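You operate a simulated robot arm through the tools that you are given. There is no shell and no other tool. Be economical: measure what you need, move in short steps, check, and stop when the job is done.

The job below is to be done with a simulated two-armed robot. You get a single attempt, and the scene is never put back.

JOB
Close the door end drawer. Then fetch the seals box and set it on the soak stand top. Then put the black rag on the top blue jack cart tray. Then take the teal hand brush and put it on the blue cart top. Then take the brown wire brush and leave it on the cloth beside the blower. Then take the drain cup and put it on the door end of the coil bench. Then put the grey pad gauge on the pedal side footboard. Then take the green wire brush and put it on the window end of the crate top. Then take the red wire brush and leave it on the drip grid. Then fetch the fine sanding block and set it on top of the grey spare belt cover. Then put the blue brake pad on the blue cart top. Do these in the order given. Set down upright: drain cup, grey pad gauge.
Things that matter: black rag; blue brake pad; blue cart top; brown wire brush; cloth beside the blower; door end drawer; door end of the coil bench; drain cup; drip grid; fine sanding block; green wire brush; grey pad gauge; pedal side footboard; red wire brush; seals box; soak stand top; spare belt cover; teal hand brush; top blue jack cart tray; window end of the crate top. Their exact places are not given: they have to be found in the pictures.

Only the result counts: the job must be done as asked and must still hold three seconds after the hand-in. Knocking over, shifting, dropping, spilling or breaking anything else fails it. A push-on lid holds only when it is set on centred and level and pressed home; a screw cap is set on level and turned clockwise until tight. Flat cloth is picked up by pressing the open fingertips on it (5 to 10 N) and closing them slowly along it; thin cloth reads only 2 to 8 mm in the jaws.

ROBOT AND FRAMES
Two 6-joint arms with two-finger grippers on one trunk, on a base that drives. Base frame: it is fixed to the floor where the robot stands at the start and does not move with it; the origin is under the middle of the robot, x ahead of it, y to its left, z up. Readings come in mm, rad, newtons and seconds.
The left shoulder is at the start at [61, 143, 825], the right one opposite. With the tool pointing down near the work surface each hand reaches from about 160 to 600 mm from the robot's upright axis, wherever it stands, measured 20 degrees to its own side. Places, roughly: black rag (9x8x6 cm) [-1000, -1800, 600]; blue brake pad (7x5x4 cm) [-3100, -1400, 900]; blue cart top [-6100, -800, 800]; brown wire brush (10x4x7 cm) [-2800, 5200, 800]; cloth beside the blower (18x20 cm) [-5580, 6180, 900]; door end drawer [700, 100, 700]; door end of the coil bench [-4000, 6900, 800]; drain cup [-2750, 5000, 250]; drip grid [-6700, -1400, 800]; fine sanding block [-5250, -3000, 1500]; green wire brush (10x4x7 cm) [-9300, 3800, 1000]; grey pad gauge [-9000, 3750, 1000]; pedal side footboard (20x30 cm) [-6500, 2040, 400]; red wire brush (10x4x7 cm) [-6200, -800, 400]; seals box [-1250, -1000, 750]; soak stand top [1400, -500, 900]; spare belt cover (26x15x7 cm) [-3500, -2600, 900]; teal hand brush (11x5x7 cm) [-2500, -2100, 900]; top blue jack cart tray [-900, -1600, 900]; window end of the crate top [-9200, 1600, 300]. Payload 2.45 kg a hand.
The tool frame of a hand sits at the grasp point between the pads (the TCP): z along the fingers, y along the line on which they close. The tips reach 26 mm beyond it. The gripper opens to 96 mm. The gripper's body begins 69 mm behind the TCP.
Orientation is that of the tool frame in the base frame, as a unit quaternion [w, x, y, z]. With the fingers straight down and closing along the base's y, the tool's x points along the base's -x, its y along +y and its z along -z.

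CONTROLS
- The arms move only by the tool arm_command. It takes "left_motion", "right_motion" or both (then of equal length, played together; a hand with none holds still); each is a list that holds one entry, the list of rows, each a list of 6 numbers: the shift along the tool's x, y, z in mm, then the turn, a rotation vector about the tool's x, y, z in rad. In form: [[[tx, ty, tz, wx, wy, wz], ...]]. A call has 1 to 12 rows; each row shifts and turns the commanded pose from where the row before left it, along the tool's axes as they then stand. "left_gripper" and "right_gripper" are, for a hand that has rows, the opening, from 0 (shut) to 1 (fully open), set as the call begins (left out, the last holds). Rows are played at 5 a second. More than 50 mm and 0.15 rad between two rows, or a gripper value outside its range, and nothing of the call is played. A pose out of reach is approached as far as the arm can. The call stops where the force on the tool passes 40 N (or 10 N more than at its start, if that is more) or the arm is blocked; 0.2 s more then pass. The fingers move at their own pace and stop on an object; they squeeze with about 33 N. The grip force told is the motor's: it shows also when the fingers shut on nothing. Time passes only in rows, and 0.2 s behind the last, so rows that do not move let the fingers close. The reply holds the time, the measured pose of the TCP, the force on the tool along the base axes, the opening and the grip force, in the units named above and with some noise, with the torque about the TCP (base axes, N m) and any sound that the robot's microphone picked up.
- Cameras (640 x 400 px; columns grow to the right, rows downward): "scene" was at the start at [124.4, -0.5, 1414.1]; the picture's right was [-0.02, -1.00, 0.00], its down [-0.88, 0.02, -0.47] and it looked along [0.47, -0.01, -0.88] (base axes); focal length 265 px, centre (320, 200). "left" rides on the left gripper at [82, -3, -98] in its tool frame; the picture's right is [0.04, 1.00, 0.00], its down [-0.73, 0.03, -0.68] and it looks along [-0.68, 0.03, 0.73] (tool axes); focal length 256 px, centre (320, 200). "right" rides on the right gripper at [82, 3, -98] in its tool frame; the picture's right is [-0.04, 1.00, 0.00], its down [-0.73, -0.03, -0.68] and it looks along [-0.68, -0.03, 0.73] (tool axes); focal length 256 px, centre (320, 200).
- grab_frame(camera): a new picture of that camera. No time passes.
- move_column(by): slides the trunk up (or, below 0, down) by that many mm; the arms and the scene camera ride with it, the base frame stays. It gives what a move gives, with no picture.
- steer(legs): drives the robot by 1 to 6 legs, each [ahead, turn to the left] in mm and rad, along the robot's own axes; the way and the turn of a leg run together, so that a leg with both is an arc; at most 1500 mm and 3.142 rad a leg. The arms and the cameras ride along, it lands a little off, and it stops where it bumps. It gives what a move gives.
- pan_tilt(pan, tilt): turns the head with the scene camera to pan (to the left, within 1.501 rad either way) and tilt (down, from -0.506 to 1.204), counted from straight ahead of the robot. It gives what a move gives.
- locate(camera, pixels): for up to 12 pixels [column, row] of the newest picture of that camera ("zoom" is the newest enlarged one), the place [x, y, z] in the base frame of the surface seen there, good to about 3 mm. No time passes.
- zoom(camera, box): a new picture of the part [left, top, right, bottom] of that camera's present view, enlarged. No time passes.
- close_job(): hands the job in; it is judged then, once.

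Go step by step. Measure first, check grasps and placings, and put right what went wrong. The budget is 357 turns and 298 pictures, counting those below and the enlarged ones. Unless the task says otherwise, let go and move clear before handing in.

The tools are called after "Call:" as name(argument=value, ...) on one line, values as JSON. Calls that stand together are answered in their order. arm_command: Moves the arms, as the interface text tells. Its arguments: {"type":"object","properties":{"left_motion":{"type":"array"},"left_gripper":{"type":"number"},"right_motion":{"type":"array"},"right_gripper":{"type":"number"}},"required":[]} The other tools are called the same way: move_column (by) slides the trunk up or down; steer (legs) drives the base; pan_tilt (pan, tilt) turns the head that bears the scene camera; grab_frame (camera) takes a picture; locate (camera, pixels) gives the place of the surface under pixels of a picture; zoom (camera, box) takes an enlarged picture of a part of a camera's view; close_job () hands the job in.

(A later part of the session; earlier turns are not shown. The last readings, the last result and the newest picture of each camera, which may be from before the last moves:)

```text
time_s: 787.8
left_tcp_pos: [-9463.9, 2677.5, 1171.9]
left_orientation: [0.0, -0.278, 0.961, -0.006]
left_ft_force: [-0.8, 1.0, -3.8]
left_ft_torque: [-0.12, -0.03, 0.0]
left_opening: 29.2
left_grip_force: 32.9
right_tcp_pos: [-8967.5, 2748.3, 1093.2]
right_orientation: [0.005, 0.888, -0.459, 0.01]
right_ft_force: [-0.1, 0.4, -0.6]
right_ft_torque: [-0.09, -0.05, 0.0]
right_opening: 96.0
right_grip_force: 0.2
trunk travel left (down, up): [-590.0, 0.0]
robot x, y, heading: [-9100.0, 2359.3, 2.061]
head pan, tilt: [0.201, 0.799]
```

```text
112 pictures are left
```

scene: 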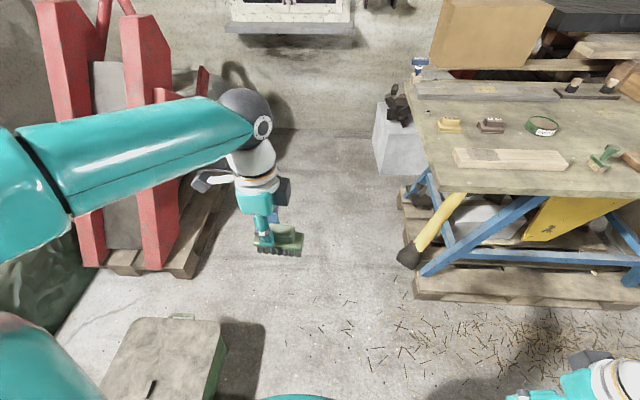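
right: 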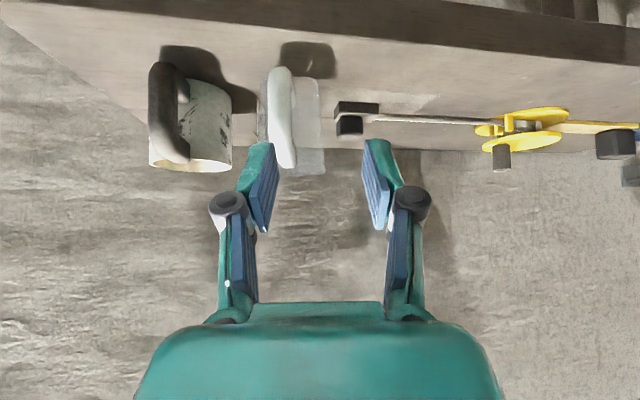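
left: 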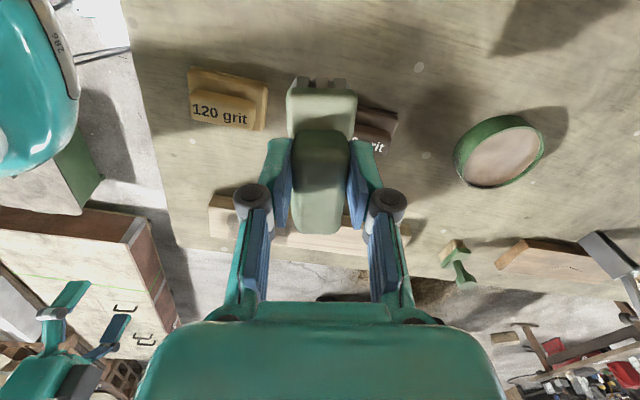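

The tail met the crate edge. Move forward, swing left, and reverse away from the crate.

Call:
steer(legs=[[100, 0], [0, 0.5], [-600, 0], [0, 1.2]])

Call:
grab_frame(camera="scene")

```text
time_s: 796.3
left_tcp_pos: [-8957.3, 1772.3, 1182.0]
left_orientation: [0.006, 0.878, -0.479, -0.003]
left_ft_force: [0.9, -0.7, -1.8]
left_ft_torque: [0.0, 0.0, 0.03]
left_opening: 29.5
left_grip_force: 32.9
right_tcp_pos: [-9033.3, 2268.4, 1100.2]
right_orientation: [-0.002, 0.952, 0.306, -0.004]
right_ft_force: [0.0, -0.6, 1.0]
right_ft_torque: [0.07, 0.03, 0.0]
right_opening: 96.3
right_grip_force: 0.1
trunk travel left (down, up): [-590.0, 0.0]
robot x, y, heading: [-8675.9, 2154.0, -2.633]
head pan, tilt: [0.201, 0.799]
stopped in leg 4: the robot was blocked; the commanded pose is now the measured one
```

```text
111 pictures are left
```

scene: 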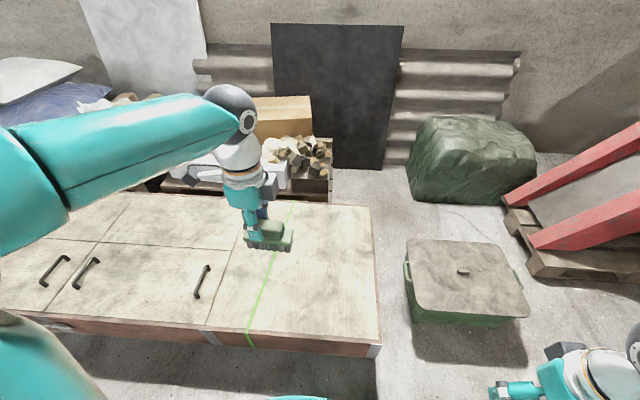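

Call:
locate(camera="scene", pixels=[[320, 285], [300, 310], [350, 250], [252, 330], [290, 220], [375, 335], [370, 215], [310, 260], [270, 300]])

```text
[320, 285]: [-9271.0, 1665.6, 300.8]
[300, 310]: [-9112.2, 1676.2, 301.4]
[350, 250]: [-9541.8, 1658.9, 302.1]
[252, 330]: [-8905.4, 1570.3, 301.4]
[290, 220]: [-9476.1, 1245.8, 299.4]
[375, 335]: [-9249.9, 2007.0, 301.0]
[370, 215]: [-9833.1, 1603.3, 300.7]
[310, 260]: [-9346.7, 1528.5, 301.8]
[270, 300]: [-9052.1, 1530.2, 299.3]
```

The green line marks off the window end (t>6560). Drive closer and lower the trunk.

Call:
steer(legs=[[260, 0]])

Call:
move_column(by=-400)

Call:
move_column(by=-100)

Call:
grab_frame(camera="scene")

```text
time_s: 798.2
left_tcp_pos: [-9161.7, 1660.9, 1183.8]
left_orientation: [0.007, 0.878, -0.478, -0.003]
left_ft_force: [-0.5, -1.2, -2.5]
left_ft_torque: [0.02, 0.0, 0.03]
left_opening: 29.4
left_grip_force: 33.1
right_tcp_pos: [-9237.6, 2157.1, 1100.0]
right_orientation: [0.0, 0.952, 0.306, -0.003]
right_ft_force: [-0.7, -1.1, -0.3]
right_ft_torque: [0.09, -0.07, 0.0]
right_opening: 96.0
right_grip_force: 0.1
trunk travel left (down, up): [-590.0, 0.0]
robot x, y, heading: [-8881.5, 2044.1, -2.533]
head pan, tilt: [0.201, 0.799]
```

```text
time_s: 802.0
left_tcp_pos: [-9161.4, 1661.5, 782.8]
left_orientation: [0.007, 0.878, -0.479, -0.003]
left_ft_force: [-0.6, 0.2, -0.9]
left_ft_torque: [-0.01, -0.04, -0.04]
left_opening: 29.3
left_grip_force: 32.8
right_tcp_pos: [-9238.0, 2156.3, 700.3]
right_orientation: [-0.001, 0.952, 0.307, -0.003]
right_ft_force: [0.3, -0.1, 0.4]
right_ft_torque: [-0.02, 0.01, -0.01]
right_opening: 96.0
right_grip_force: 0.0
trunk travel left (down, up): [-190.0, 400.0]
robot x, y, heading: [-8881.1, 2049.8, -2.527]
head pan, tilt: [0.201, 0.799]
```

```text
time_s: 803.3
left_tcp_pos: [-9160.7, 1661.5, 683.7]
left_orientation: [0.007, 0.877, -0.48, -0.003]
left_ft_force: [0.2, 0.0, -1.2]
left_ft_torque: [-0.04, 0.0, 0.01]
left_opening: 29.3
left_grip_force: 33.0
right_tcp_pos: [-9237.6, 2156.5, 599.8]
right_orientation: [0.0, 0.952, 0.306, -0.002]
right_ft_force: [-0.1, 0.6, -0.7]
right_ft_torque: [-0.02, 0.0, 0.04]
right_opening: 95.9
right_grip_force: 0.0
trunk travel left (down, up): [-90.0, 500.0]
robot x, y, heading: [-8885.2, 2049.8, -2.531]
head pan, tilt: [0.201, 0.799]
```

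```text
110 pictures are left
```

scene: 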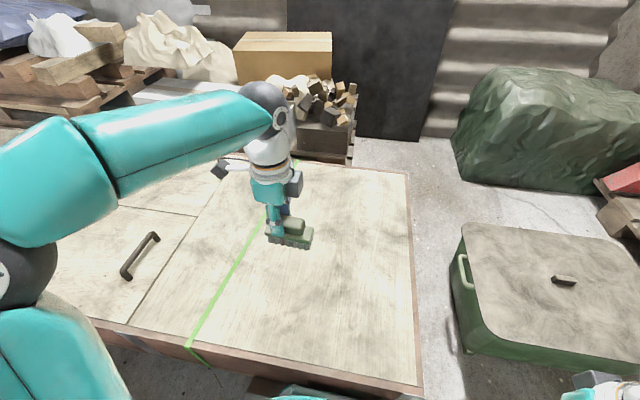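

Call:
arm_command(left_motion=[[[-14, 38.5, 0, 0, 0, 0], [-14, 38.5, 0, 0, 0, 0], [-14, 38.5, 0, 0, 0, 0], [0, 0, 44, 0, 0, 0], [0, 0, 44, 0, 0, 0], [0, 0, 44, 0, 0, 0], [0, 0, 44, 0, 0, 0], [0, 0, 44, 0, 0, 0], [0, 0, 44, 0, 0, 0], [0, 0, 38, 0, 0, 0]]])

Call:
arm_command(left_motion=[[[0, 0, 4, 0, 0, 0], [0, 0, 3, 0, 0, 0], [0, 0, 2, 0, 0, 0], [0, 0, 2, 0, 0, 0], [0, 0, 2, 0, 0, 0]]])

```text
time_s: 805.5
left_tcp_pos: [-9283.4, 1631.2, 380.2]
left_orientation: [0.007, 0.878, -0.478, -0.003]
left_ft_force: [-0.4, -0.9, -0.1]
left_ft_torque: [-0.03, -0.03, 0.0]
left_opening: 29.2
left_grip_force: 33.2
right_tcp_pos: [-9237.5, 2157.0, 600.1]
right_orientation: [-0.001, 0.952, 0.306, -0.003]
right_ft_force: [-0.6, -0.6, -0.4]
right_ft_torque: [0.01, 0.01, 0.04]
right_opening: 96.0
right_grip_force: 0.0
trunk travel left (down, up): [-90.0, 500.0]
robot x, y, heading: [-8883.0, 2047.7, -2.528]
head pan, tilt: [0.201, 0.799]
```

```text
time_s: 806.7
left_tcp_pos: [-9283.7, 1631.2, 368.1]
left_orientation: [0.007, 0.878, -0.478, -0.004]
left_ft_force: [-0.1, 0.0, -1.1]
left_ft_torque: [-0.02, 0.01, -0.01]
left_opening: 29.5
left_grip_force: 32.9
right_tcp_pos: [-9237.6, 2155.0, 600.6]
right_orientation: [-0.001, 0.952, 0.307, -0.004]
right_ft_force: [0.5, 0.3, 0.2]
right_ft_torque: [0.02, 0.0, 0.01]
right_opening: 95.8
right_grip_force: 0.0
trunk travel left (down, up): [-90.0, 500.0]
robot x, y, heading: [-8885.3, 2049.6, -2.531]
head pan, tilt: [0.201, 0.799]
```

Call:
arm_command(left_motion=[[[0, 0, 1.5, 0, 0, 0], [0, 0, 1.5, 0, 0, 0]]])

Call:
arm_command(left_motion=[[[0, 0, 0, 0, 0, 0], [0, 0, 0, 0, 0, 0], [0, 0, -40, 0, 0, 0], [0, 0, -44, 0, 0, 0], [0, 0, -44, 0, 0, 0], [0, 0, -44, 0, 0, 0], [0, 0, -44, 0, 0, 0], [0, 0, -44, 0, 0, 0], [14, -38.5, -38, 0, 0, 0], [14, -38.5, 0, 0, 0, 0], [14, -38.5, 0, 0, 0, 0]]], left_gripper=0.7)

Call:
grab_frame(camera="scene")

```text
time_s: 807.3
left_tcp_pos: [-9284.4, 1630.9, 367.9]
left_orientation: [0.009, 0.878, -0.479, -0.003]
left_ft_force: [4.2, -0.7, 10.6]
left_ft_torque: [0.64, -0.06, -0.21]
left_opening: 29.2
left_grip_force: 33.0
right_tcp_pos: [-9238.6, 2157.4, 600.2]
right_orientation: [-0.001, 0.952, 0.306, -0.003]
right_ft_force: [0.0, 0.1, 0.6]
right_ft_torque: [0.02, -0.02, 0.03]
right_opening: 95.8
right_grip_force: 0.0
trunk travel left (down, up): [-90.0, 500.0]
robot x, y, heading: [-8885.0, 2045.3, -2.531]
head pan, tilt: [0.201, 0.799]
```

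```text
refused: row 9 steps farther than a row can; nothing moved
```

```text
109 pictures are left
```

scene: 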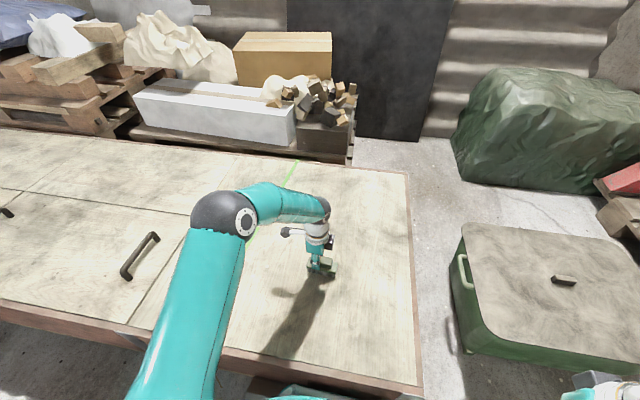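

Call:
arm_command(left_motion=[[[0, 0, 0, 0, 0, 0], [0, 0, 0, 0, 0, 0], [0, 0, -40, 0, 0, 0], [0, 0, -44, 0, 0, 0], [0, 0, -44, 0, 0, 0], [0, 0, -44, 0, 0, 0], [0, 0, -44, 0, 0, 0], [0, 0, -44, 0, 0, 0], [0, 0, -40, 0, 0, 0], [14, -38.5, 0, 0, 0, 0], [14, -38.5, 0, 0, 0, 0], [14, -38.5, 0, 0, 0, 0]]], left_gripper=0.7)

Call:
arm_command(left_motion=[[[0, 0, 0, 0, 0, -0.1464], [0, 0, 0, 0, 0, -0.1464], [0, 0, 0, 0, 0, -0.1464], [0, 0, 0, 0, 0, -0.1464], [0, 0, 0, 0, 0, -0.1464], [0, 0, 0, 0, 0, -0.1464], [0, 0, 0, 0, 0, -0.1464], [0, 0, 0, 0, 0, -0.1464], [0, 0, 0, 0, 0, -0.1464], [0, 0, 0, 0, 0, -0.1464], [0, 0, 0, 0, 0, -0.1464]]])

Call:
grab_frame(camera="scene")

```text
time_s: 809.9
left_tcp_pos: [-9158.8, 1661.1, 667.2]
left_orientation: [0.008, 0.878, -0.478, -0.003]
left_ft_force: [0.2, -0.4, -0.3]
left_ft_torque: [0.01, -0.02, 0.02]
left_opening: 67.2
left_grip_force: 0.0
right_tcp_pos: [-9239.5, 2157.6, 600.4]
right_orientation: [0.0, 0.952, 0.306, -0.003]
right_ft_force: [0.0, 0.0, -0.3]
right_ft_torque: [0.05, -0.01, 0.0]
right_opening: 96.1
right_grip_force: 0.0
trunk travel left (down, up): [-90.0, 500.0]
robot x, y, heading: [-8883.3, 2044.8, -2.527]
head pan, tilt: [0.201, 0.799]
```

```text
time_s: 812.3
left_tcp_pos: [-9161.5, 1660.2, 665.1]
left_orientation: [0.002, 0.953, 0.303, -0.008]
left_ft_force: [-0.1, 0.4, 0.6]
left_ft_torque: [-0.02, 0.0, -0.01]
left_opening: 67.2
left_grip_force: 0.1
right_tcp_pos: [-9237.7, 2157.3, 600.0]
right_orientation: [-0.001, 0.952, 0.306, -0.003]
right_ft_force: [1.4, -0.8, -0.4]
right_ft_torque: [-0.01, -0.02, 0.01]
right_opening: 96.0
right_grip_force: 0.1
trunk travel left (down, up): [-90.0, 500.0]
robot x, y, heading: [-8886.9, 2047.4, -2.531]
head pan, tilt: [0.201, 0.799]
```

```text
108 pictures are left
```

scene: 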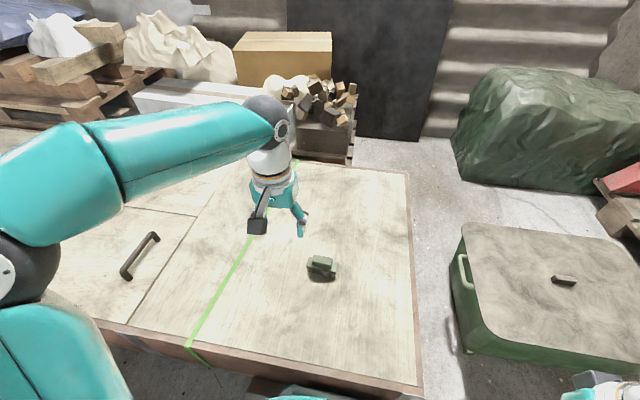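

Green brush placed. Next: the red wire brush under the blue cart. Drive down the corridor between crate and mower.

Call:
steer(legs=[[-150, 0], [0, 1.705]])

Call:
steer(legs=[[1500, 0], [1500, 0]])

Call:
pan_tilt(pan=0, tilt=0.5)

Call:
grab_frame(camera="scene")

```text
time_s: 816.6
left_tcp_pos: [-8547.8, 1705.9, 665.8]
left_orientation: [0.006, 0.66, 0.751, -0.005]
left_ft_force: [0.6, 0.8, 0.0]
left_ft_torque: [0.02, 0.03, 0.02]
left_opening: 67.2
left_grip_force: 0.1
right_tcp_pos: [-9022.9, 1870.3, 600.3]
right_orientation: [0.0, 0.657, 0.754, -0.003]
right_ft_force: [1.1, 0.5, 0.3]
right_ft_torque: [0.01, 0.01, -0.02]
right_opening: 96.1
right_grip_force: 0.0
trunk travel left (down, up): [-90.0, 500.0]
robot x, y, heading: [-8783.4, 2130.8, -1.442]
head pan, tilt: [0.201, 0.799]
stopped in leg 2: the robot was blocked; the commanded pose is now the measured one
```

```text
time_s: 818.6
left_tcp_pos: [-8531.7, 1580.6, 666.7]
left_orientation: [0.005, 0.664, 0.748, -0.005]
left_ft_force: [0.9, -0.1, 0.2]
left_ft_torque: [-0.01, 0.02, -0.01]
left_opening: 66.8
left_grip_force: 0.0
right_tcp_pos: [-9005.2, 1745.9, 601.1]
right_orientation: [0.001, 0.659, 0.752, -0.003]
right_ft_force: [0.3, 0.1, -0.8]
right_ft_torque: [0.03, -0.02, 0.03]
right_opening: 96.2
right_grip_force: 0.0
trunk travel left (down, up): [-90.0, 500.0]
robot x, y, heading: [-8767.0, 2005.2, -1.445]
head pan, tilt: [0.201, 0.799]
stopped in leg 1: the robot was blocked; the commanded pose is now the measured one
```

```text
time_s: 819.5
left_tcp_pos: [-8531.6, 1579.2, 665.2]
left_orientation: [0.005, 0.663, 0.749, -0.004]
left_ft_force: [-0.6, -0.5, 0.3]
left_ft_torque: [0.02, 0.0, 0.01]
left_opening: 67.2
left_grip_force: 0.1
right_tcp_pos: [-9006.5, 1746.5, 602.4]
right_orientation: [-0.001, 0.659, 0.752, -0.002]
right_ft_force: [-1.0, 0.4, 0.2]
right_ft_torque: [-0.03, -0.03, -0.03]
right_opening: 96.0
right_grip_force: 0.1
trunk travel left (down, up): [-90.0, 500.0]
robot x, y, heading: [-8763.9, 2005.6, -1.439]
head pan, tilt: [0.0, 0.499]
```

```text
107 pictures are left
```

scene: 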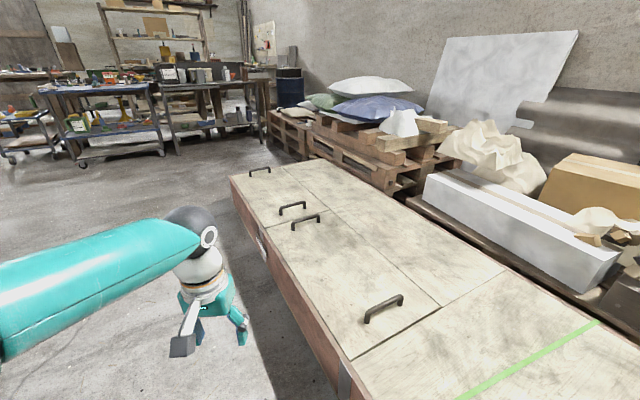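

Call:
steer(legs=[[-180, 0], [0, 0.64]])

Call:
steer(legs=[[1500, 0], [1400, 0]])

Call:
grab_frame(camera="scene")

```text
time_s: 823.0
left_tcp_pos: [-8348.9, 1990.2, 665.7]
left_orientation: [0.006, 0.395, 0.919, -0.002]
left_ft_force: [-0.1, 0.1, -0.2]
left_ft_torque: [0.0, -0.03, 0.0]
left_opening: 66.9
left_grip_force: 0.1
right_tcp_pos: [-8828.0, 1842.3, 600.7]
right_orientation: [0.002, 0.39, 0.921, -0.002]
right_ft_force: [-0.5, -0.2, -0.9]
right_ft_torque: [0.01, 0.01, -0.01]
right_opening: 95.9
right_grip_force: 0.0
trunk travel left (down, up): [-90.0, 500.0]
robot x, y, heading: [-8803.3, 2182.4, -0.813]
head pan, tilt: [0.0, 0.499]
```

```text
time_s: 837.5
left_tcp_pos: [-6342.6, -200.6, 665.4]
left_orientation: [0.006, 0.398, 0.917, -0.003]
left_ft_force: [-1.1, -0.1, -0.2]
left_ft_torque: [0.0, -0.04, -0.03]
left_opening: 67.3
left_grip_force: 0.0
right_tcp_pos: [-6824.2, -345.1, 602.3]
right_orientation: [0.001, 0.393, 0.919, -0.002]
right_ft_force: [0.4, -0.9, -0.6]
right_ft_torque: [0.02, 0.0, -0.01]
right_opening: 96.2
right_grip_force: 0.0
trunk travel left (down, up): [-90.0, 500.0]
robot x, y, heading: [-6796.3, -5.9, -0.817]
head pan, tilt: [0.0, 0.499]
```

```text
106 pictures are left
```

scene: 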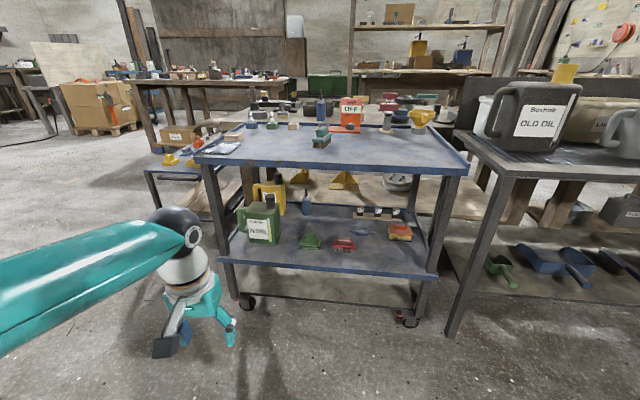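

Call:
zoom(camera="scene", box=[270, 190, 440, 280])

Call:
locate(camera="zoom", pixels=[[280, 195], [250, 195], [310, 195], [280, 215], [280, 182], [280, 245], [150, 190], [350, 140], [470, 160], [280, 290], [520, 290], [240, 210]])

```text
3.76 times, centred on (355, 235) of scene
```

zoom: 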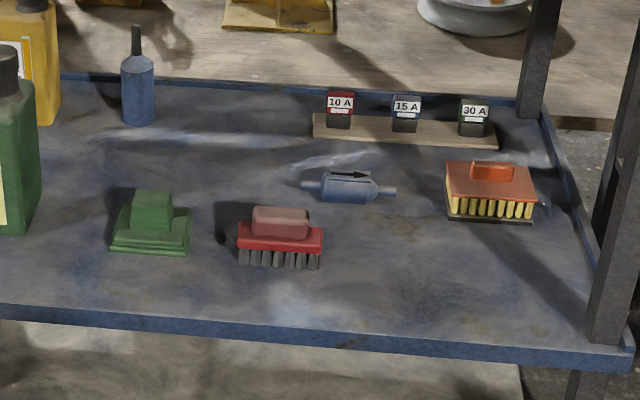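

```text
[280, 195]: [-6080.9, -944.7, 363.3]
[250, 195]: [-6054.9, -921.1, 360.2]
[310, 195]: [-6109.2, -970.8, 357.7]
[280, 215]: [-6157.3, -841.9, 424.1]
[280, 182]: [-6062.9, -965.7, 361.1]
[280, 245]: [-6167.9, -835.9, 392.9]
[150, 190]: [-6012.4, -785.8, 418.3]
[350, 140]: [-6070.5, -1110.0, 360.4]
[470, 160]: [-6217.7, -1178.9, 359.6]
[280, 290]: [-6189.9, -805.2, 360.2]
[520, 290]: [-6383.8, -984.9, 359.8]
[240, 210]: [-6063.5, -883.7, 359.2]
```

Red brush handle at (-6157,-842), z≈398–426, only ~96 mm in from the shelf edge. I'll approach with the left hand pitched 45°, gripping the handle lengthwise.

Call:
arm_command(left_motion=[[[45, 0, 0, 0, 0, 0], [45, 0, 0, 0, 0, 0], [45, 0, 0, 0, 0, 0], [35, 0, 0, 0, 0, 0]]], left_gripper=1)

Call:
steer(legs=[[0, -0.33], [543, 0], [0, 0.2]])

Call:
move_column(by=-70)

Call:
pan_tilt(pan=0.2, tilt=0.6)

Call:
grab_frame(camera="scene")

```text
time_s: 838.5
left_tcp_pos: [-6457.7, -75.5, 666.3]
left_orientation: [0.006, 0.399, 0.917, -0.001]
left_ft_force: [0.2, -0.3, 0.2]
left_ft_torque: [-0.01, -0.05, -0.03]
left_opening: 95.9
left_grip_force: 0.0
right_tcp_pos: [-6824.3, -347.3, 603.3]
right_orientation: [0.001, 0.392, 0.92, -0.002]
right_ft_force: [0.0, -0.5, -0.4]
right_ft_torque: [0.02, 0.0, -0.03]
right_opening: 96.0
right_grip_force: 0.1
trunk travel left (down, up): [-90.0, 500.0]
robot x, y, heading: [-6796.0, -11.8, -0.819]
head pan, tilt: [0.0, 0.499]
```

```text
time_s: 843.7
left_tcp_pos: [-6245.1, -620.1, 667.5]
left_orientation: [0.007, 0.458, 0.889, -0.003]
left_ft_force: [-0.2, -0.8, -0.6]
left_ft_torque: [0.03, 0.04, -0.01]
left_opening: 96.0
left_grip_force: 0.1
right_tcp_pos: [-6645.2, -839.1, 602.6]
right_orientation: [0.002, 0.454, 0.891, -0.003]
right_ft_force: [0.2, 0.2, 0.2]
right_ft_torque: [-0.01, 0.01, -0.01]
right_opening: 96.3
right_grip_force: 0.1
trunk travel left (down, up): [-90.0, 500.0]
robot x, y, heading: [-6578.0, -509.7, -0.951]
head pan, tilt: [0.0, 0.499]
```

```text
time_s: 844.7
left_tcp_pos: [-6245.0, -619.9, 597.1]
left_orientation: [0.006, 0.458, 0.889, -0.004]
left_ft_force: [-0.1, 0.7, 0.7]
left_ft_torque: [-0.02, -0.03, 0.01]
left_opening: 96.0
left_grip_force: 0.1
right_tcp_pos: [-6645.3, -839.6, 533.7]
right_orientation: [0.001, 0.453, 0.892, -0.003]
right_ft_force: [0.3, 1.0, 0.1]
right_ft_torque: [-0.01, 0.01, 0.02]
right_opening: 95.8
right_grip_force: 0.1
trunk travel left (down, up): [-20.0, 570.0]
robot x, y, heading: [-6576.4, -511.8, -0.953]
head pan, tilt: [0.0, 0.499]
```

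```text
time_s: 845.5
left_tcp_pos: [-6245.6, -619.3, 596.7]
left_orientation: [0.006, 0.458, 0.889, -0.004]
left_ft_force: [-0.1, 0.5, -0.8]
left_ft_torque: [-0.02, -0.01, -0.03]
left_opening: 96.0
left_grip_force: 0.1
right_tcp_pos: [-6645.5, -838.4, 533.5]
right_orientation: [0.001, 0.453, 0.891, -0.003]
right_ft_force: [-0.3, 0.2, 0.0]
right_ft_torque: [0.02, 0.02, -0.03]
right_opening: 96.1
right_grip_force: 0.0
trunk travel left (down, up): [-20.0, 570.0]
robot x, y, heading: [-6579.0, -505.9, -0.954]
head pan, tilt: [0.201, 0.6]
```

```text
104 pictures are left
```

scene: 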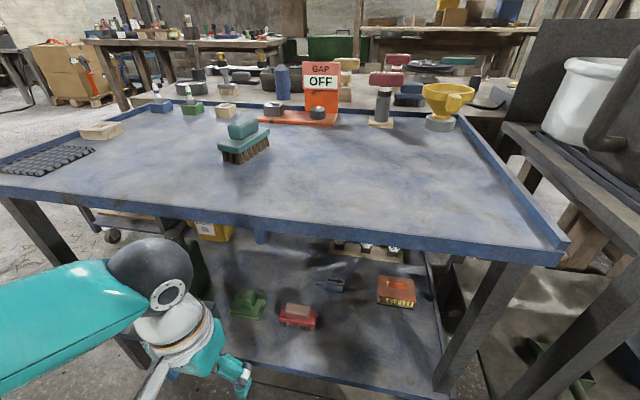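

Call:
zoom(camera="scene", box=[220, 270, 420, 390])

Call:
locate(camera="zoom", pixels=[[245, 115], [215, 120], [275, 122], [245, 132], [245, 145], [200, 145], [300, 155], [100, 90], [240, 108]])

```text
3.20 times, centred on (320, 330) of scene
```

zoom: 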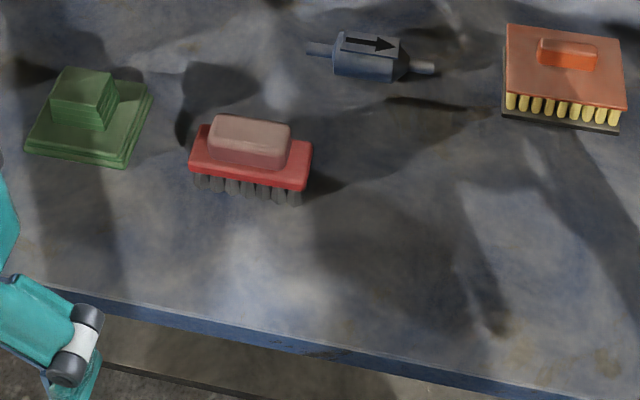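

```text
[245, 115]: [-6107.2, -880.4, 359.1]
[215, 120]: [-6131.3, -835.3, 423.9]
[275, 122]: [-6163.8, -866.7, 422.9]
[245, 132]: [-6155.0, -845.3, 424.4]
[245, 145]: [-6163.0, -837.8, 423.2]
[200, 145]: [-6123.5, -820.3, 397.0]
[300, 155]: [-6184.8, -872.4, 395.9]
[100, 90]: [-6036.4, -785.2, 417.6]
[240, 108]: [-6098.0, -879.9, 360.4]
```

Handle centre (-6150,-848), top 424, axis angle 0.72. Pitch the left hand and line it up.

Call:
arm_command(left_motion=[[[0, 0, 0, 0, 0, -0.1], [0, 0, 0, 0, -0.131, 0], [0, 0, 0, 0, -0.131, 0], [0, 0, 0, 0, -0.131, 0], [0, 0, 0, 0, -0.131, 0], [0, 0, 0, 0, -0.131, 0], [0, 0, 0, 0, -0.131, 0], [0, -40, 0, 0, 0, 0], [0, -40, 0, 0, 0, 0], [-7, 0, 40, 0, 0, 0], [-7, 0, 40, 0, 0, 0]]])

Call:
grab_frame(camera="left")

```text
time_s: 847.9
left_tcp_pos: [-6256.7, -730.7, 585.6]
left_orientation: [0.355, 0.381, 0.838, -0.162]
left_ft_force: [-0.3, -0.5, 0.6]
left_ft_torque: [0.04, -0.01, -0.02]
left_opening: 96.0
left_grip_force: 0.1
left hand out of reach, approached as far as the arm can: row 6, 7
right_tcp_pos: [-6644.4, -839.2, 532.4]
right_orientation: [0.001, 0.453, 0.891, -0.002]
right_ft_force: [0.0, 0.8, -0.4]
right_ft_torque: [0.01, -0.01, 0.01]
right_opening: 96.1
right_grip_force: 0.1
trunk travel left (down, up): [-20.0, 570.0]
robot x, y, heading: [-6579.8, -512.4, -0.954]
head pan, tilt: [0.201, 0.6]
```

```text
102 pictures are left
```

left: 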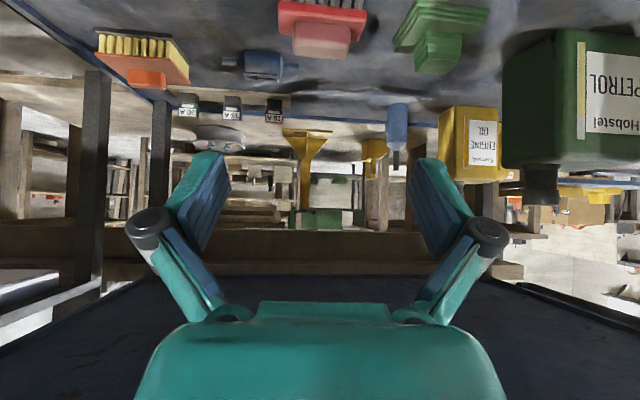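

Well aligned. Advance along the tool axis.

Call:
arm_command(left_motion=[[[0, 1, 40, 0, 0, 0], [0, 1, 40, 0, 0, 0], [0, 1, 40, 0, 0, 0], [0, 0, 40, 0, 0, 0]]])

Call:
grab_frame(camera="left")

Call:
grab_frame(camera="scene")

```text
time_s: 848.9
left_tcp_pos: [-6176.8, -815.9, 470.8]
left_orientation: [0.354, 0.38, 0.839, -0.161]
left_ft_force: [-0.5, 1.1, 0.1]
left_ft_torque: [-0.01, 0.01, -0.04]
left_opening: 95.9
left_grip_force: 0.1
right_tcp_pos: [-6645.2, -838.3, 533.1]
right_orientation: [0.002, 0.453, 0.891, -0.003]
right_ft_force: [0.6, 1.1, -0.4]
right_ft_torque: [0.0, -0.01, 0.0]
right_opening: 96.0
right_grip_force: 0.1
trunk travel left (down, up): [-20.0, 570.0]
robot x, y, heading: [-6575.8, -509.2, -0.948]
head pan, tilt: [0.201, 0.6]
```

```text
101 pictures are left
```

left: 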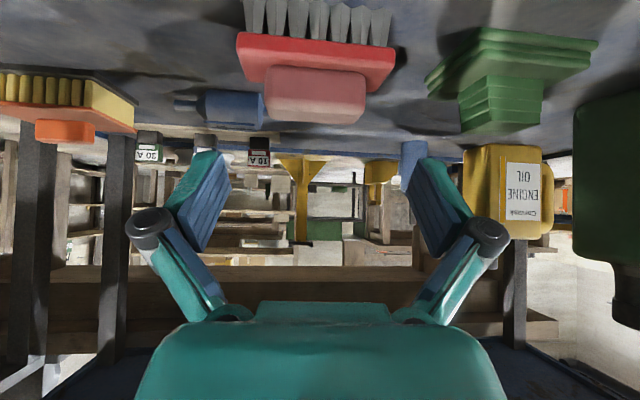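

```text
100 pictures are left
```

scene: 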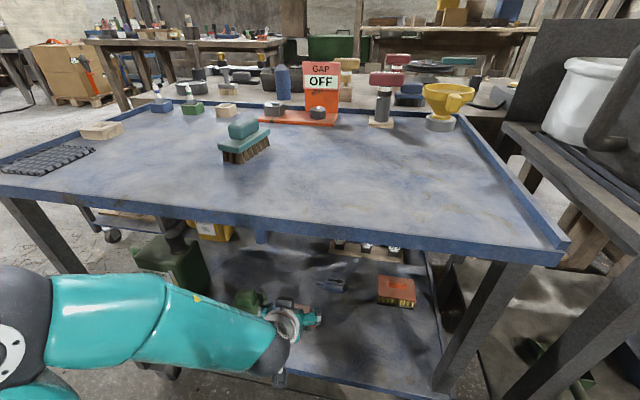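

Call:
arm_command(left_motion=[[[0, -3, 30, 0, 0, 0], [0, 0, 28, 0, 0, 0]]])

Call:
grab_frame(camera="left")

```text
time_s: 849.5
left_tcp_pos: [-6153.7, -847.6, 432.5]
left_orientation: [0.355, 0.38, 0.839, -0.162]
left_ft_force: [0.1, 0.8, 0.1]
left_ft_torque: [0.02, -0.01, 0.0]
left_opening: 96.0
left_grip_force: 0.0
right_tcp_pos: [-6646.1, -840.0, 532.5]
right_orientation: [0.002, 0.453, 0.891, -0.004]
right_ft_force: [0.0, 0.3, -0.5]
right_ft_torque: [-0.04, -0.01, 0.0]
right_opening: 96.0
right_grip_force: 0.1
trunk travel left (down, up): [-20.0, 570.0]
robot x, y, heading: [-6578.5, -507.0, -0.957]
head pan, tilt: [0.201, 0.6]
```

```text
99 pictures are left
```

left: 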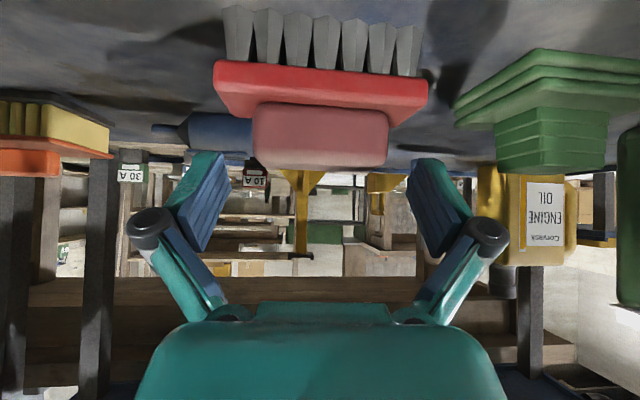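

Call:
arm_command(left_motion=[[[5, -2, 5, 0, 0, 0]]])

Call:
arm_command(left_motion=[[[0, 0, 0, 0, 0, 0], [0, 0, 0, 0, 0, 0], [0, 0, 0, 0, 0, 0], [0, 0, 0, 0, 0, 0]]], left_gripper=0)

Call:
grab_frame(camera="left")

```text
time_s: 849.9
left_tcp_pos: [-6155.0, -849.0, 424.0]
left_orientation: [0.355, 0.38, 0.839, -0.161]
left_ft_force: [-0.2, -0.5, -0.2]
left_ft_torque: [-0.01, -0.01, -0.01]
left_opening: 96.4
left_grip_force: 0.0
right_tcp_pos: [-6644.7, -839.7, 533.4]
right_orientation: [0.002, 0.453, 0.891, -0.003]
right_ft_force: [0.6, 0.3, -0.3]
right_ft_torque: [0.02, 0.02, -0.03]
right_opening: 95.8
right_grip_force: 0.0
trunk travel left (down, up): [-20.0, 570.0]
robot x, y, heading: [-6575.6, -508.9, -0.959]
head pan, tilt: [0.201, 0.6]
```

```text
time_s: 850.9
left_tcp_pos: [-6155.9, -849.3, 423.9]
left_orientation: [0.355, 0.38, 0.839, -0.161]
left_ft_force: [-1.2, 0.9, 2.9]
left_ft_torque: [-0.13, 0.2, -0.05]
left_opening: 63.5
left_grip_force: 32.7
right_tcp_pos: [-6644.9, -839.4, 531.8]
right_orientation: [0.002, 0.453, 0.892, -0.002]
right_ft_force: [0.3, 0.2, -0.3]
right_ft_torque: [0.01, -0.03, -0.03]
right_opening: 95.8
right_grip_force: 0.1
trunk travel left (down, up): [-20.0, 570.0]
robot x, y, heading: [-6583.3, -510.5, -0.951]
head pan, tilt: [0.201, 0.6]
```

```text
98 pictures are left
```

left: 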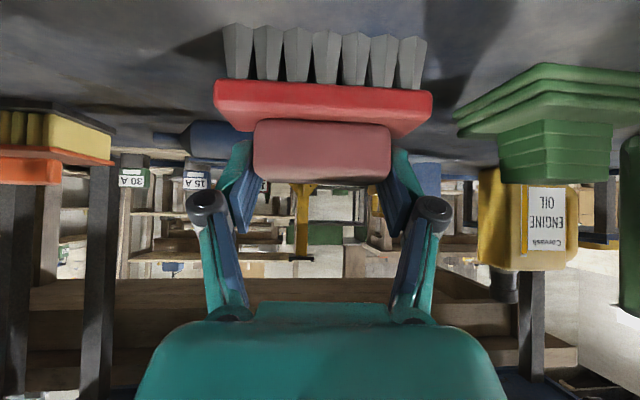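

Gripped (63.5 mm). Lift with the trunk and back the robot out.

Call:
move_column(by=60)

Call:
grab_frame(camera="left")

Call:
steer(legs=[[-300, 0]])

Call:
move_column(by=400)

Call:
pan_tilt(pan=-0.2, tilt=0.6)

Call:
grab_frame(camera="scene")

```text
time_s: 851.9
left_tcp_pos: [-6154.6, -849.5, 485.8]
left_orientation: [0.354, 0.381, 0.839, -0.162]
left_ft_force: [-0.1, 0.1, -1.2]
left_ft_torque: [-0.01, 0.0, 0.01]
left_opening: 63.5
left_grip_force: 33.1
right_tcp_pos: [-6645.3, -839.2, 592.2]
right_orientation: [0.001, 0.454, 0.891, -0.002]
right_ft_force: [-0.4, 0.6, -0.6]
right_ft_torque: [0.05, 0.01, 0.04]
right_opening: 96.0
right_grip_force: 0.0
trunk travel left (down, up): [-80.0, 510.0]
robot x, y, heading: [-6577.0, -509.6, -0.953]
head pan, tilt: [0.201, 0.6]
```

```text
97 pictures are left
```

left: 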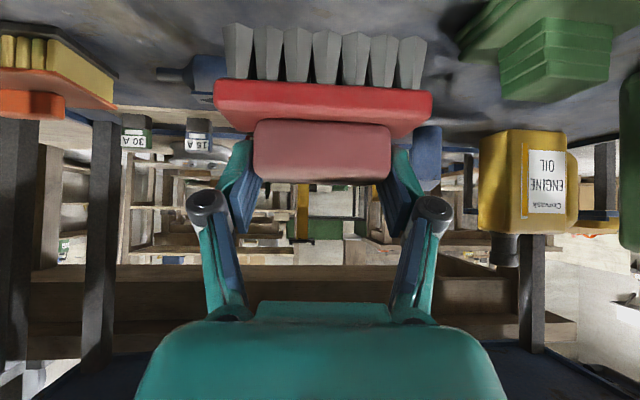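

```text
time_s: 853.9
left_tcp_pos: [-6329.3, -610.6, 483.6]
left_orientation: [0.354, 0.384, 0.837, -0.163]
left_ft_force: [-0.3, 0.8, -1.2]
left_ft_torque: [0.02, 0.01, -0.01]
left_opening: 63.6
left_grip_force: 33.1
right_tcp_pos: [-6818.6, -595.9, 593.3]
right_orientation: [0.001, 0.457, 0.889, -0.002]
right_ft_force: [0.2, 0.0, 0.2]
right_ft_torque: [0.01, 0.02, -0.03]
right_opening: 96.1
right_grip_force: 0.2
trunk travel left (down, up): [-80.0, 510.0]
robot x, y, heading: [-6752.1, -268.3, -0.965]
head pan, tilt: [0.201, 0.6]
```

```text
time_s: 857.8
left_tcp_pos: [-6328.4, -610.3, 885.7]
left_orientation: [0.353, 0.384, 0.837, -0.162]
left_ft_force: [-0.6, 0.6, -1.2]
left_ft_torque: [0.0, 0.03, -0.01]
left_opening: 63.5
left_grip_force: 33.0
right_tcp_pos: [-6818.5, -596.9, 993.7]
right_orientation: [0.0, 0.457, 0.889, -0.003]
right_ft_force: [1.2, -0.1, 0.5]
right_ft_torque: [-0.02, 0.0, 0.01]
right_opening: 96.0
right_grip_force: 0.0
trunk travel left (down, up): [-480.0, 110.0]
robot x, y, heading: [-6747.8, -268.6, -0.96]
head pan, tilt: [0.201, 0.6]
```

```text
time_s: 858.6
left_tcp_pos: [-6328.9, -610.9, 884.5]
left_orientation: [0.354, 0.384, 0.837, -0.163]
left_ft_force: [0.4, 0.3, -0.5]
left_ft_torque: [0.03, 0.02, -0.02]
left_opening: 63.5
left_grip_force: 33.2
right_tcp_pos: [-6818.4, -596.9, 993.4]
right_orientation: [0.0, 0.458, 0.889, -0.002]
right_ft_force: [0.3, 0.4, 0.5]
right_ft_torque: [0.01, -0.01, 0.03]
right_opening: 96.1
right_grip_force: 0.0
trunk travel left (down, up): [-480.0, 110.0]
robot x, y, heading: [-6751.1, -264.3, -0.964]
head pan, tilt: [-0.201, 0.6]
```

```text
96 pictures are left
```

scene: 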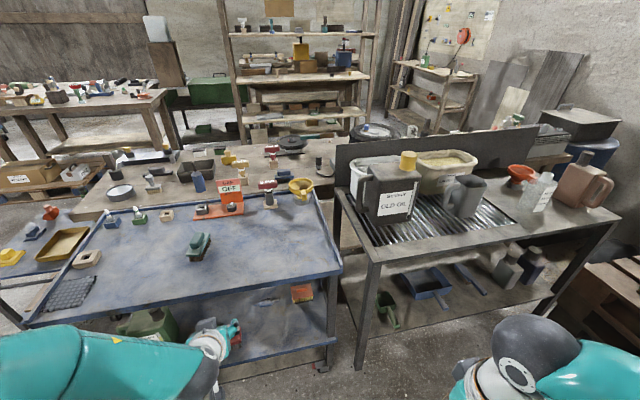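

Call:
zoom(camera="scene", box=[330, 150, 530, 270])

Call:
locate(camera="zoom", pixels=[[150, 290], [250, 270], [350, 250], [450, 240], [550, 215], [300, 245], [300, 280], [180, 330], [250, 310], [500, 230], [350, 200], [600, 190]])

```text
3.20 times, centred on (430, 210) of scene
```

zoom: 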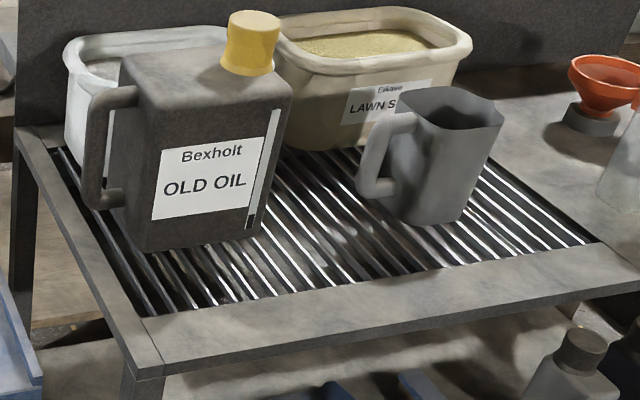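

```text
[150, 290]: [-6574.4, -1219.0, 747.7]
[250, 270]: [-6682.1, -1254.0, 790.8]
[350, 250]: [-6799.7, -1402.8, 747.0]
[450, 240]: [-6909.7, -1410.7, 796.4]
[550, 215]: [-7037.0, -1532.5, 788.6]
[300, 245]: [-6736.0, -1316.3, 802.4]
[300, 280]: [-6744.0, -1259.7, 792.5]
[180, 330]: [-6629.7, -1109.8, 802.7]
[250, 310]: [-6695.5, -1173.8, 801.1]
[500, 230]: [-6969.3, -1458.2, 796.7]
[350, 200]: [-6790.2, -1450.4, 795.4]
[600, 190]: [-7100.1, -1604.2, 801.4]
```

Call:
locate(camera="scene", pixels=[[600, 300], [560, 310], [590, 215], [365, 265], [615, 225]])

Call:
steer(legs=[[0, -0.9]])

```text
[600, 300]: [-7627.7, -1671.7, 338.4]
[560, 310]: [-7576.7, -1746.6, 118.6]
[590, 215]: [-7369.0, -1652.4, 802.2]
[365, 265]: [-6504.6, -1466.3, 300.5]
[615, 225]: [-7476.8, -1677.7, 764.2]
```

```text
time_s: 861.6
left_tcp_pos: [-6756.6, -811.2, 884.6]
left_orientation: [0.248, 0.709, 0.588, -0.3]
left_ft_force: [0.5, -0.5, -1.7]
left_ft_torque: [0.03, -0.03, 0.01]
left_opening: 63.4
left_grip_force: 32.4
right_tcp_pos: [-7050.5, -417.4, 993.8]
right_orientation: [0.0, 0.798, 0.602, -0.002]
right_ft_force: [0.3, -0.2, -0.3]
right_ft_torque: [-0.01, 0.01, 0.01]
right_opening: 95.9
right_grip_force: 0.1
trunk travel left (down, up): [-480.0, 110.0]
robot x, y, heading: [-6723.0, -275.2, -1.858]
head pan, tilt: [-0.201, 0.6]
stopped in leg 1: the robot was blocked; the commanded pose is now the measured one
```

Call:
steer(legs=[[0, -0.31], [802, 0], [0, 1.226]])

Call:
pan_tilt(pan=0.1, tilt=0.8)

Call:
grab_frame(camera="scene")

```text
time_s: 869.6
left_tcp_pos: [-6861.9, -1382.6, 885.9]
left_orientation: [0.331, 0.485, 0.783, -0.206]
left_ft_force: [0.3, -1.1, -2.2]
left_ft_torque: [-0.02, 0.01, 0.01]
left_opening: 63.4
left_grip_force: 33.0
right_tcp_pos: [-7333.6, -1248.8, 994.7]
right_orientation: [0.001, 0.563, 0.826, -0.003]
right_ft_force: [1.4, -0.2, 0.2]
right_ft_torque: [-0.01, 0.03, 0.0]
right_opening: 95.9
right_grip_force: 0.0
trunk travel left (down, up): [-480.0, 110.0]
robot x, y, heading: [-7187.4, -947.1, -1.2]
head pan, tilt: [-0.201, 0.6]
stopped in leg 3: the robot was blocked; the commanded pose is now the measured one
```

```text
time_s: 870.4
left_tcp_pos: [-6862.5, -1382.7, 885.0]
left_orientation: [0.332, 0.484, 0.783, -0.205]
left_ft_force: [0.2, 0.9, -1.4]
left_ft_torque: [0.01, 0.0, 0.02]
left_opening: 63.4
left_grip_force: 32.6
right_tcp_pos: [-7334.3, -1249.8, 995.4]
right_orientation: [0.001, 0.563, 0.826, -0.002]
right_ft_force: [0.2, 0.4, 0.1]
right_ft_torque: [0.0, -0.01, 0.0]
right_opening: 96.1
right_grip_force: 0.1
trunk travel left (down, up): [-480.0, 110.0]
robot x, y, heading: [-7187.2, -946.6, -1.204]
head pan, tilt: [0.099, 0.799]
```

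```text
94 pictures are left
```

scene: 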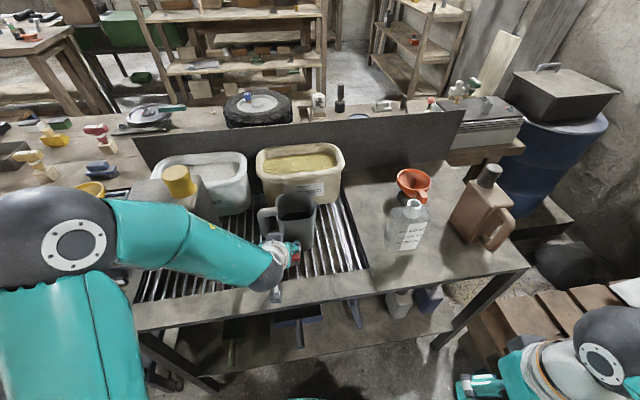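

The brush is close to the grey jug; raise immediately, then look.

Call:
move_column(by=110)

Call:
grab_frame(camera="left")

Call:
zoom(camera="scene", box=[100, 120, 420, 320])

```text
time_s: 871.8
left_tcp_pos: [-6863.1, -1382.9, 995.3]
left_orientation: [0.332, 0.484, 0.784, -0.204]
left_ft_force: [0.0, 0.1, -1.2]
left_ft_torque: [0.02, 0.01, -0.01]
left_opening: 63.6
left_grip_force: 32.7
right_tcp_pos: [-7334.5, -1249.4, 1104.7]
right_orientation: [0.001, 0.564, 0.826, -0.003]
right_ft_force: [0.7, 0.1, 0.0]
right_ft_torque: [-0.02, -0.03, -0.01]
right_opening: 96.0
right_grip_force: 0.0
trunk travel left (down, up): [-590.0, 0.0]
robot x, y, heading: [-7188.2, -945.8, -1.198]
head pan, tilt: [0.099, 0.799]
```

```text
93 pictures are left
```

left: 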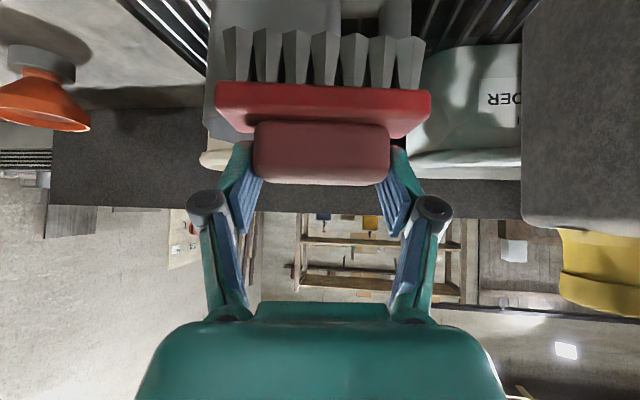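

```text
2.00 times, centred on (260, 220) of scene
```

zoom: 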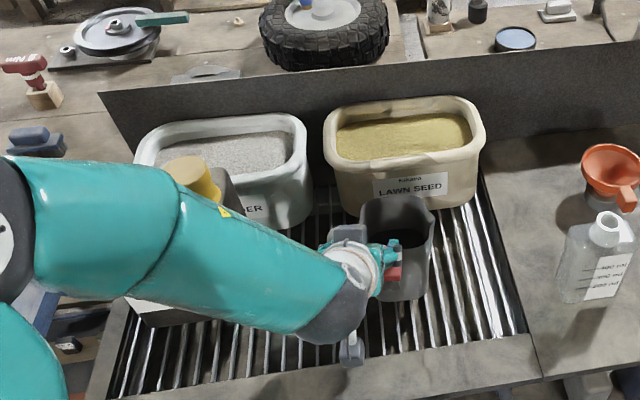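

Call:
locate(camera="zoom", pixels=[[400, 302], [420, 295], [400, 280], [400, 240], [440, 320], [300, 370], [480, 340], [370, 330], [340, 370], [250, 350]])

```text
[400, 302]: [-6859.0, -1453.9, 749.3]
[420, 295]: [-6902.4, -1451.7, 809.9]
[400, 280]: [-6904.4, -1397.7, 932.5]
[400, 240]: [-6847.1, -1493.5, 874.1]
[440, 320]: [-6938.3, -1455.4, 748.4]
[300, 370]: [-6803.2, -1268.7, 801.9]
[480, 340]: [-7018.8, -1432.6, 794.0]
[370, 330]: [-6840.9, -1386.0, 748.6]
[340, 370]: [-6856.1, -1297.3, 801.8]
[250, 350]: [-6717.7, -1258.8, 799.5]
```

Jug looks untouched. Shift the brush 120 mm left to the free grid area and lower.

Call:
arm_command(left_motion=[[[4, 40, -4, 0, 0, 0], [4, 40, -4, 0, 0, 0], [5, 40, -5, 0, 0, 0], [28, 0, 28, 0, 0, 0], [28, 0, 28, 0, 0, 0]]])

Call:
grab_frame(camera="left")

Call:
zoom(camera="scene", box=[100, 120, 420, 320])

```text
time_s: 873.0
left_tcp_pos: [-6771.7, -1324.4, 924.2]
left_orientation: [0.331, 0.483, 0.786, -0.2]
left_ft_force: [-0.3, 0.3, -0.7]
left_ft_torque: [0.02, 0.04, -0.02]
left_opening: 63.4
left_grip_force: 33.0
left hand out of reach, approached as far as the arm can: row 5
right_tcp_pos: [-7334.3, -1249.8, 1105.4]
right_orientation: [0.001, 0.563, 0.826, -0.002]
right_ft_force: [0.5, 0.7, 0.0]
right_ft_torque: [0.0, 0.0, 0.02]
right_opening: 95.7
right_grip_force: 0.0
trunk travel left (down, up): [-590.0, 0.0]
robot x, y, heading: [-7186.7, -946.4, -1.203]
head pan, tilt: [0.099, 0.799]
```

```text
91 pictures are left
```

left: 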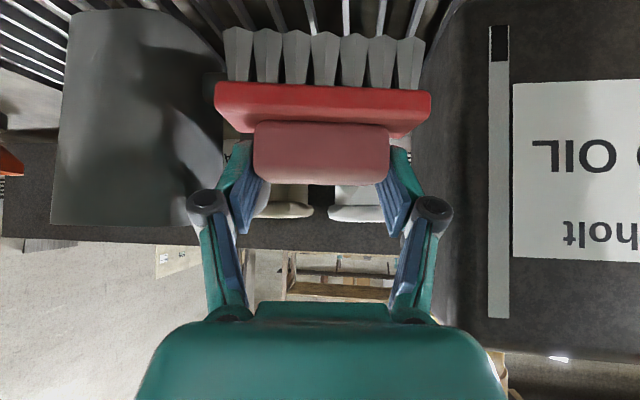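

```text
2.00 times, centred on (260, 220) of scene
```

zoom: 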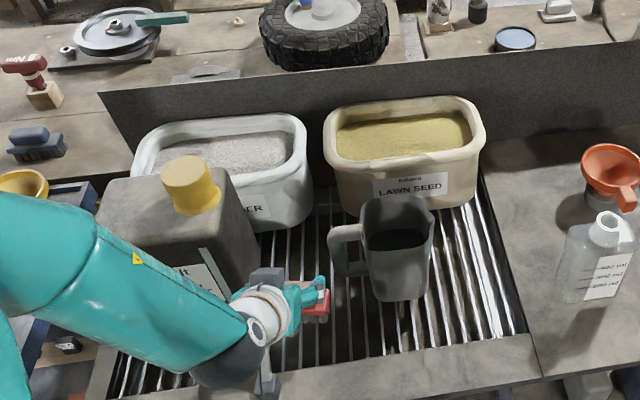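

Call:
locate(camera="zoom", pixels=[[150, 270], [200, 320], [60, 220], [220, 250], [180, 225], [130, 180], [265, 280], [230, 290], [340, 250]])

```text
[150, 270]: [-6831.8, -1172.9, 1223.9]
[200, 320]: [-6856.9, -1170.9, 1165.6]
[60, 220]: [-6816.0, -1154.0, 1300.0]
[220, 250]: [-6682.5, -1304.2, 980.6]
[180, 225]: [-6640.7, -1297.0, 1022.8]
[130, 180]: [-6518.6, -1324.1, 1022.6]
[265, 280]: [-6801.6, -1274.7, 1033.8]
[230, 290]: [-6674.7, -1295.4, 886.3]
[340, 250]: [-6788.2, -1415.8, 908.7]
```

Margins are fine. Lower with the trunk by 52 mm, then finish gently.

Call:
move_column(by=-52)

Call:
move_column(by=-7)

Call:
grab_frame(camera="left")

```text
time_s: 873.9
left_tcp_pos: [-6772.0, -1324.2, 871.7]
left_orientation: [0.332, 0.483, 0.786, -0.2]
left_ft_force: [-0.6, 0.4, -0.3]
left_ft_torque: [0.01, 0.05, 0.02]
left_opening: 63.0
left_grip_force: 33.0
right_tcp_pos: [-7334.1, -1248.5, 1052.6]
right_orientation: [0.001, 0.563, 0.826, -0.003]
right_ft_force: [0.0, -0.8, 0.0]
right_ft_torque: [0.01, 0.01, 0.03]
right_opening: 96.0
right_grip_force: 0.0
trunk travel left (down, up): [-538.0, 52.0]
robot x, y, heading: [-7189.3, -948.7, -1.207]
head pan, tilt: [0.099, 0.799]
```

```text
time_s: 874.5
left_tcp_pos: [-6772.2, -1323.7, 865.9]
left_orientation: [0.332, 0.483, 0.785, -0.2]
left_ft_force: [-0.6, -0.5, 3.2]
left_ft_torque: [-0.16, 0.13, -0.02]
left_opening: 63.3
left_grip_force: 33.1
right_tcp_pos: [-7334.2, -1249.7, 1047.0]
right_orientation: [0.001, 0.564, 0.826, -0.003]
right_ft_force: [0.5, -0.5, -0.3]
right_ft_torque: [-0.01, 0.0, 0.01]
right_opening: 96.2
right_grip_force: 0.0
trunk travel left (down, up): [-531.0, 59.0]
robot x, y, heading: [-7190.1, -945.4, -1.196]
head pan, tilt: [0.099, 0.799]
```

```text
89 pictures are left
```

left: 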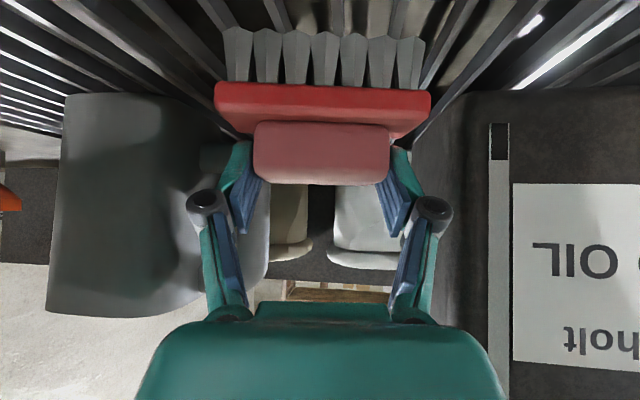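

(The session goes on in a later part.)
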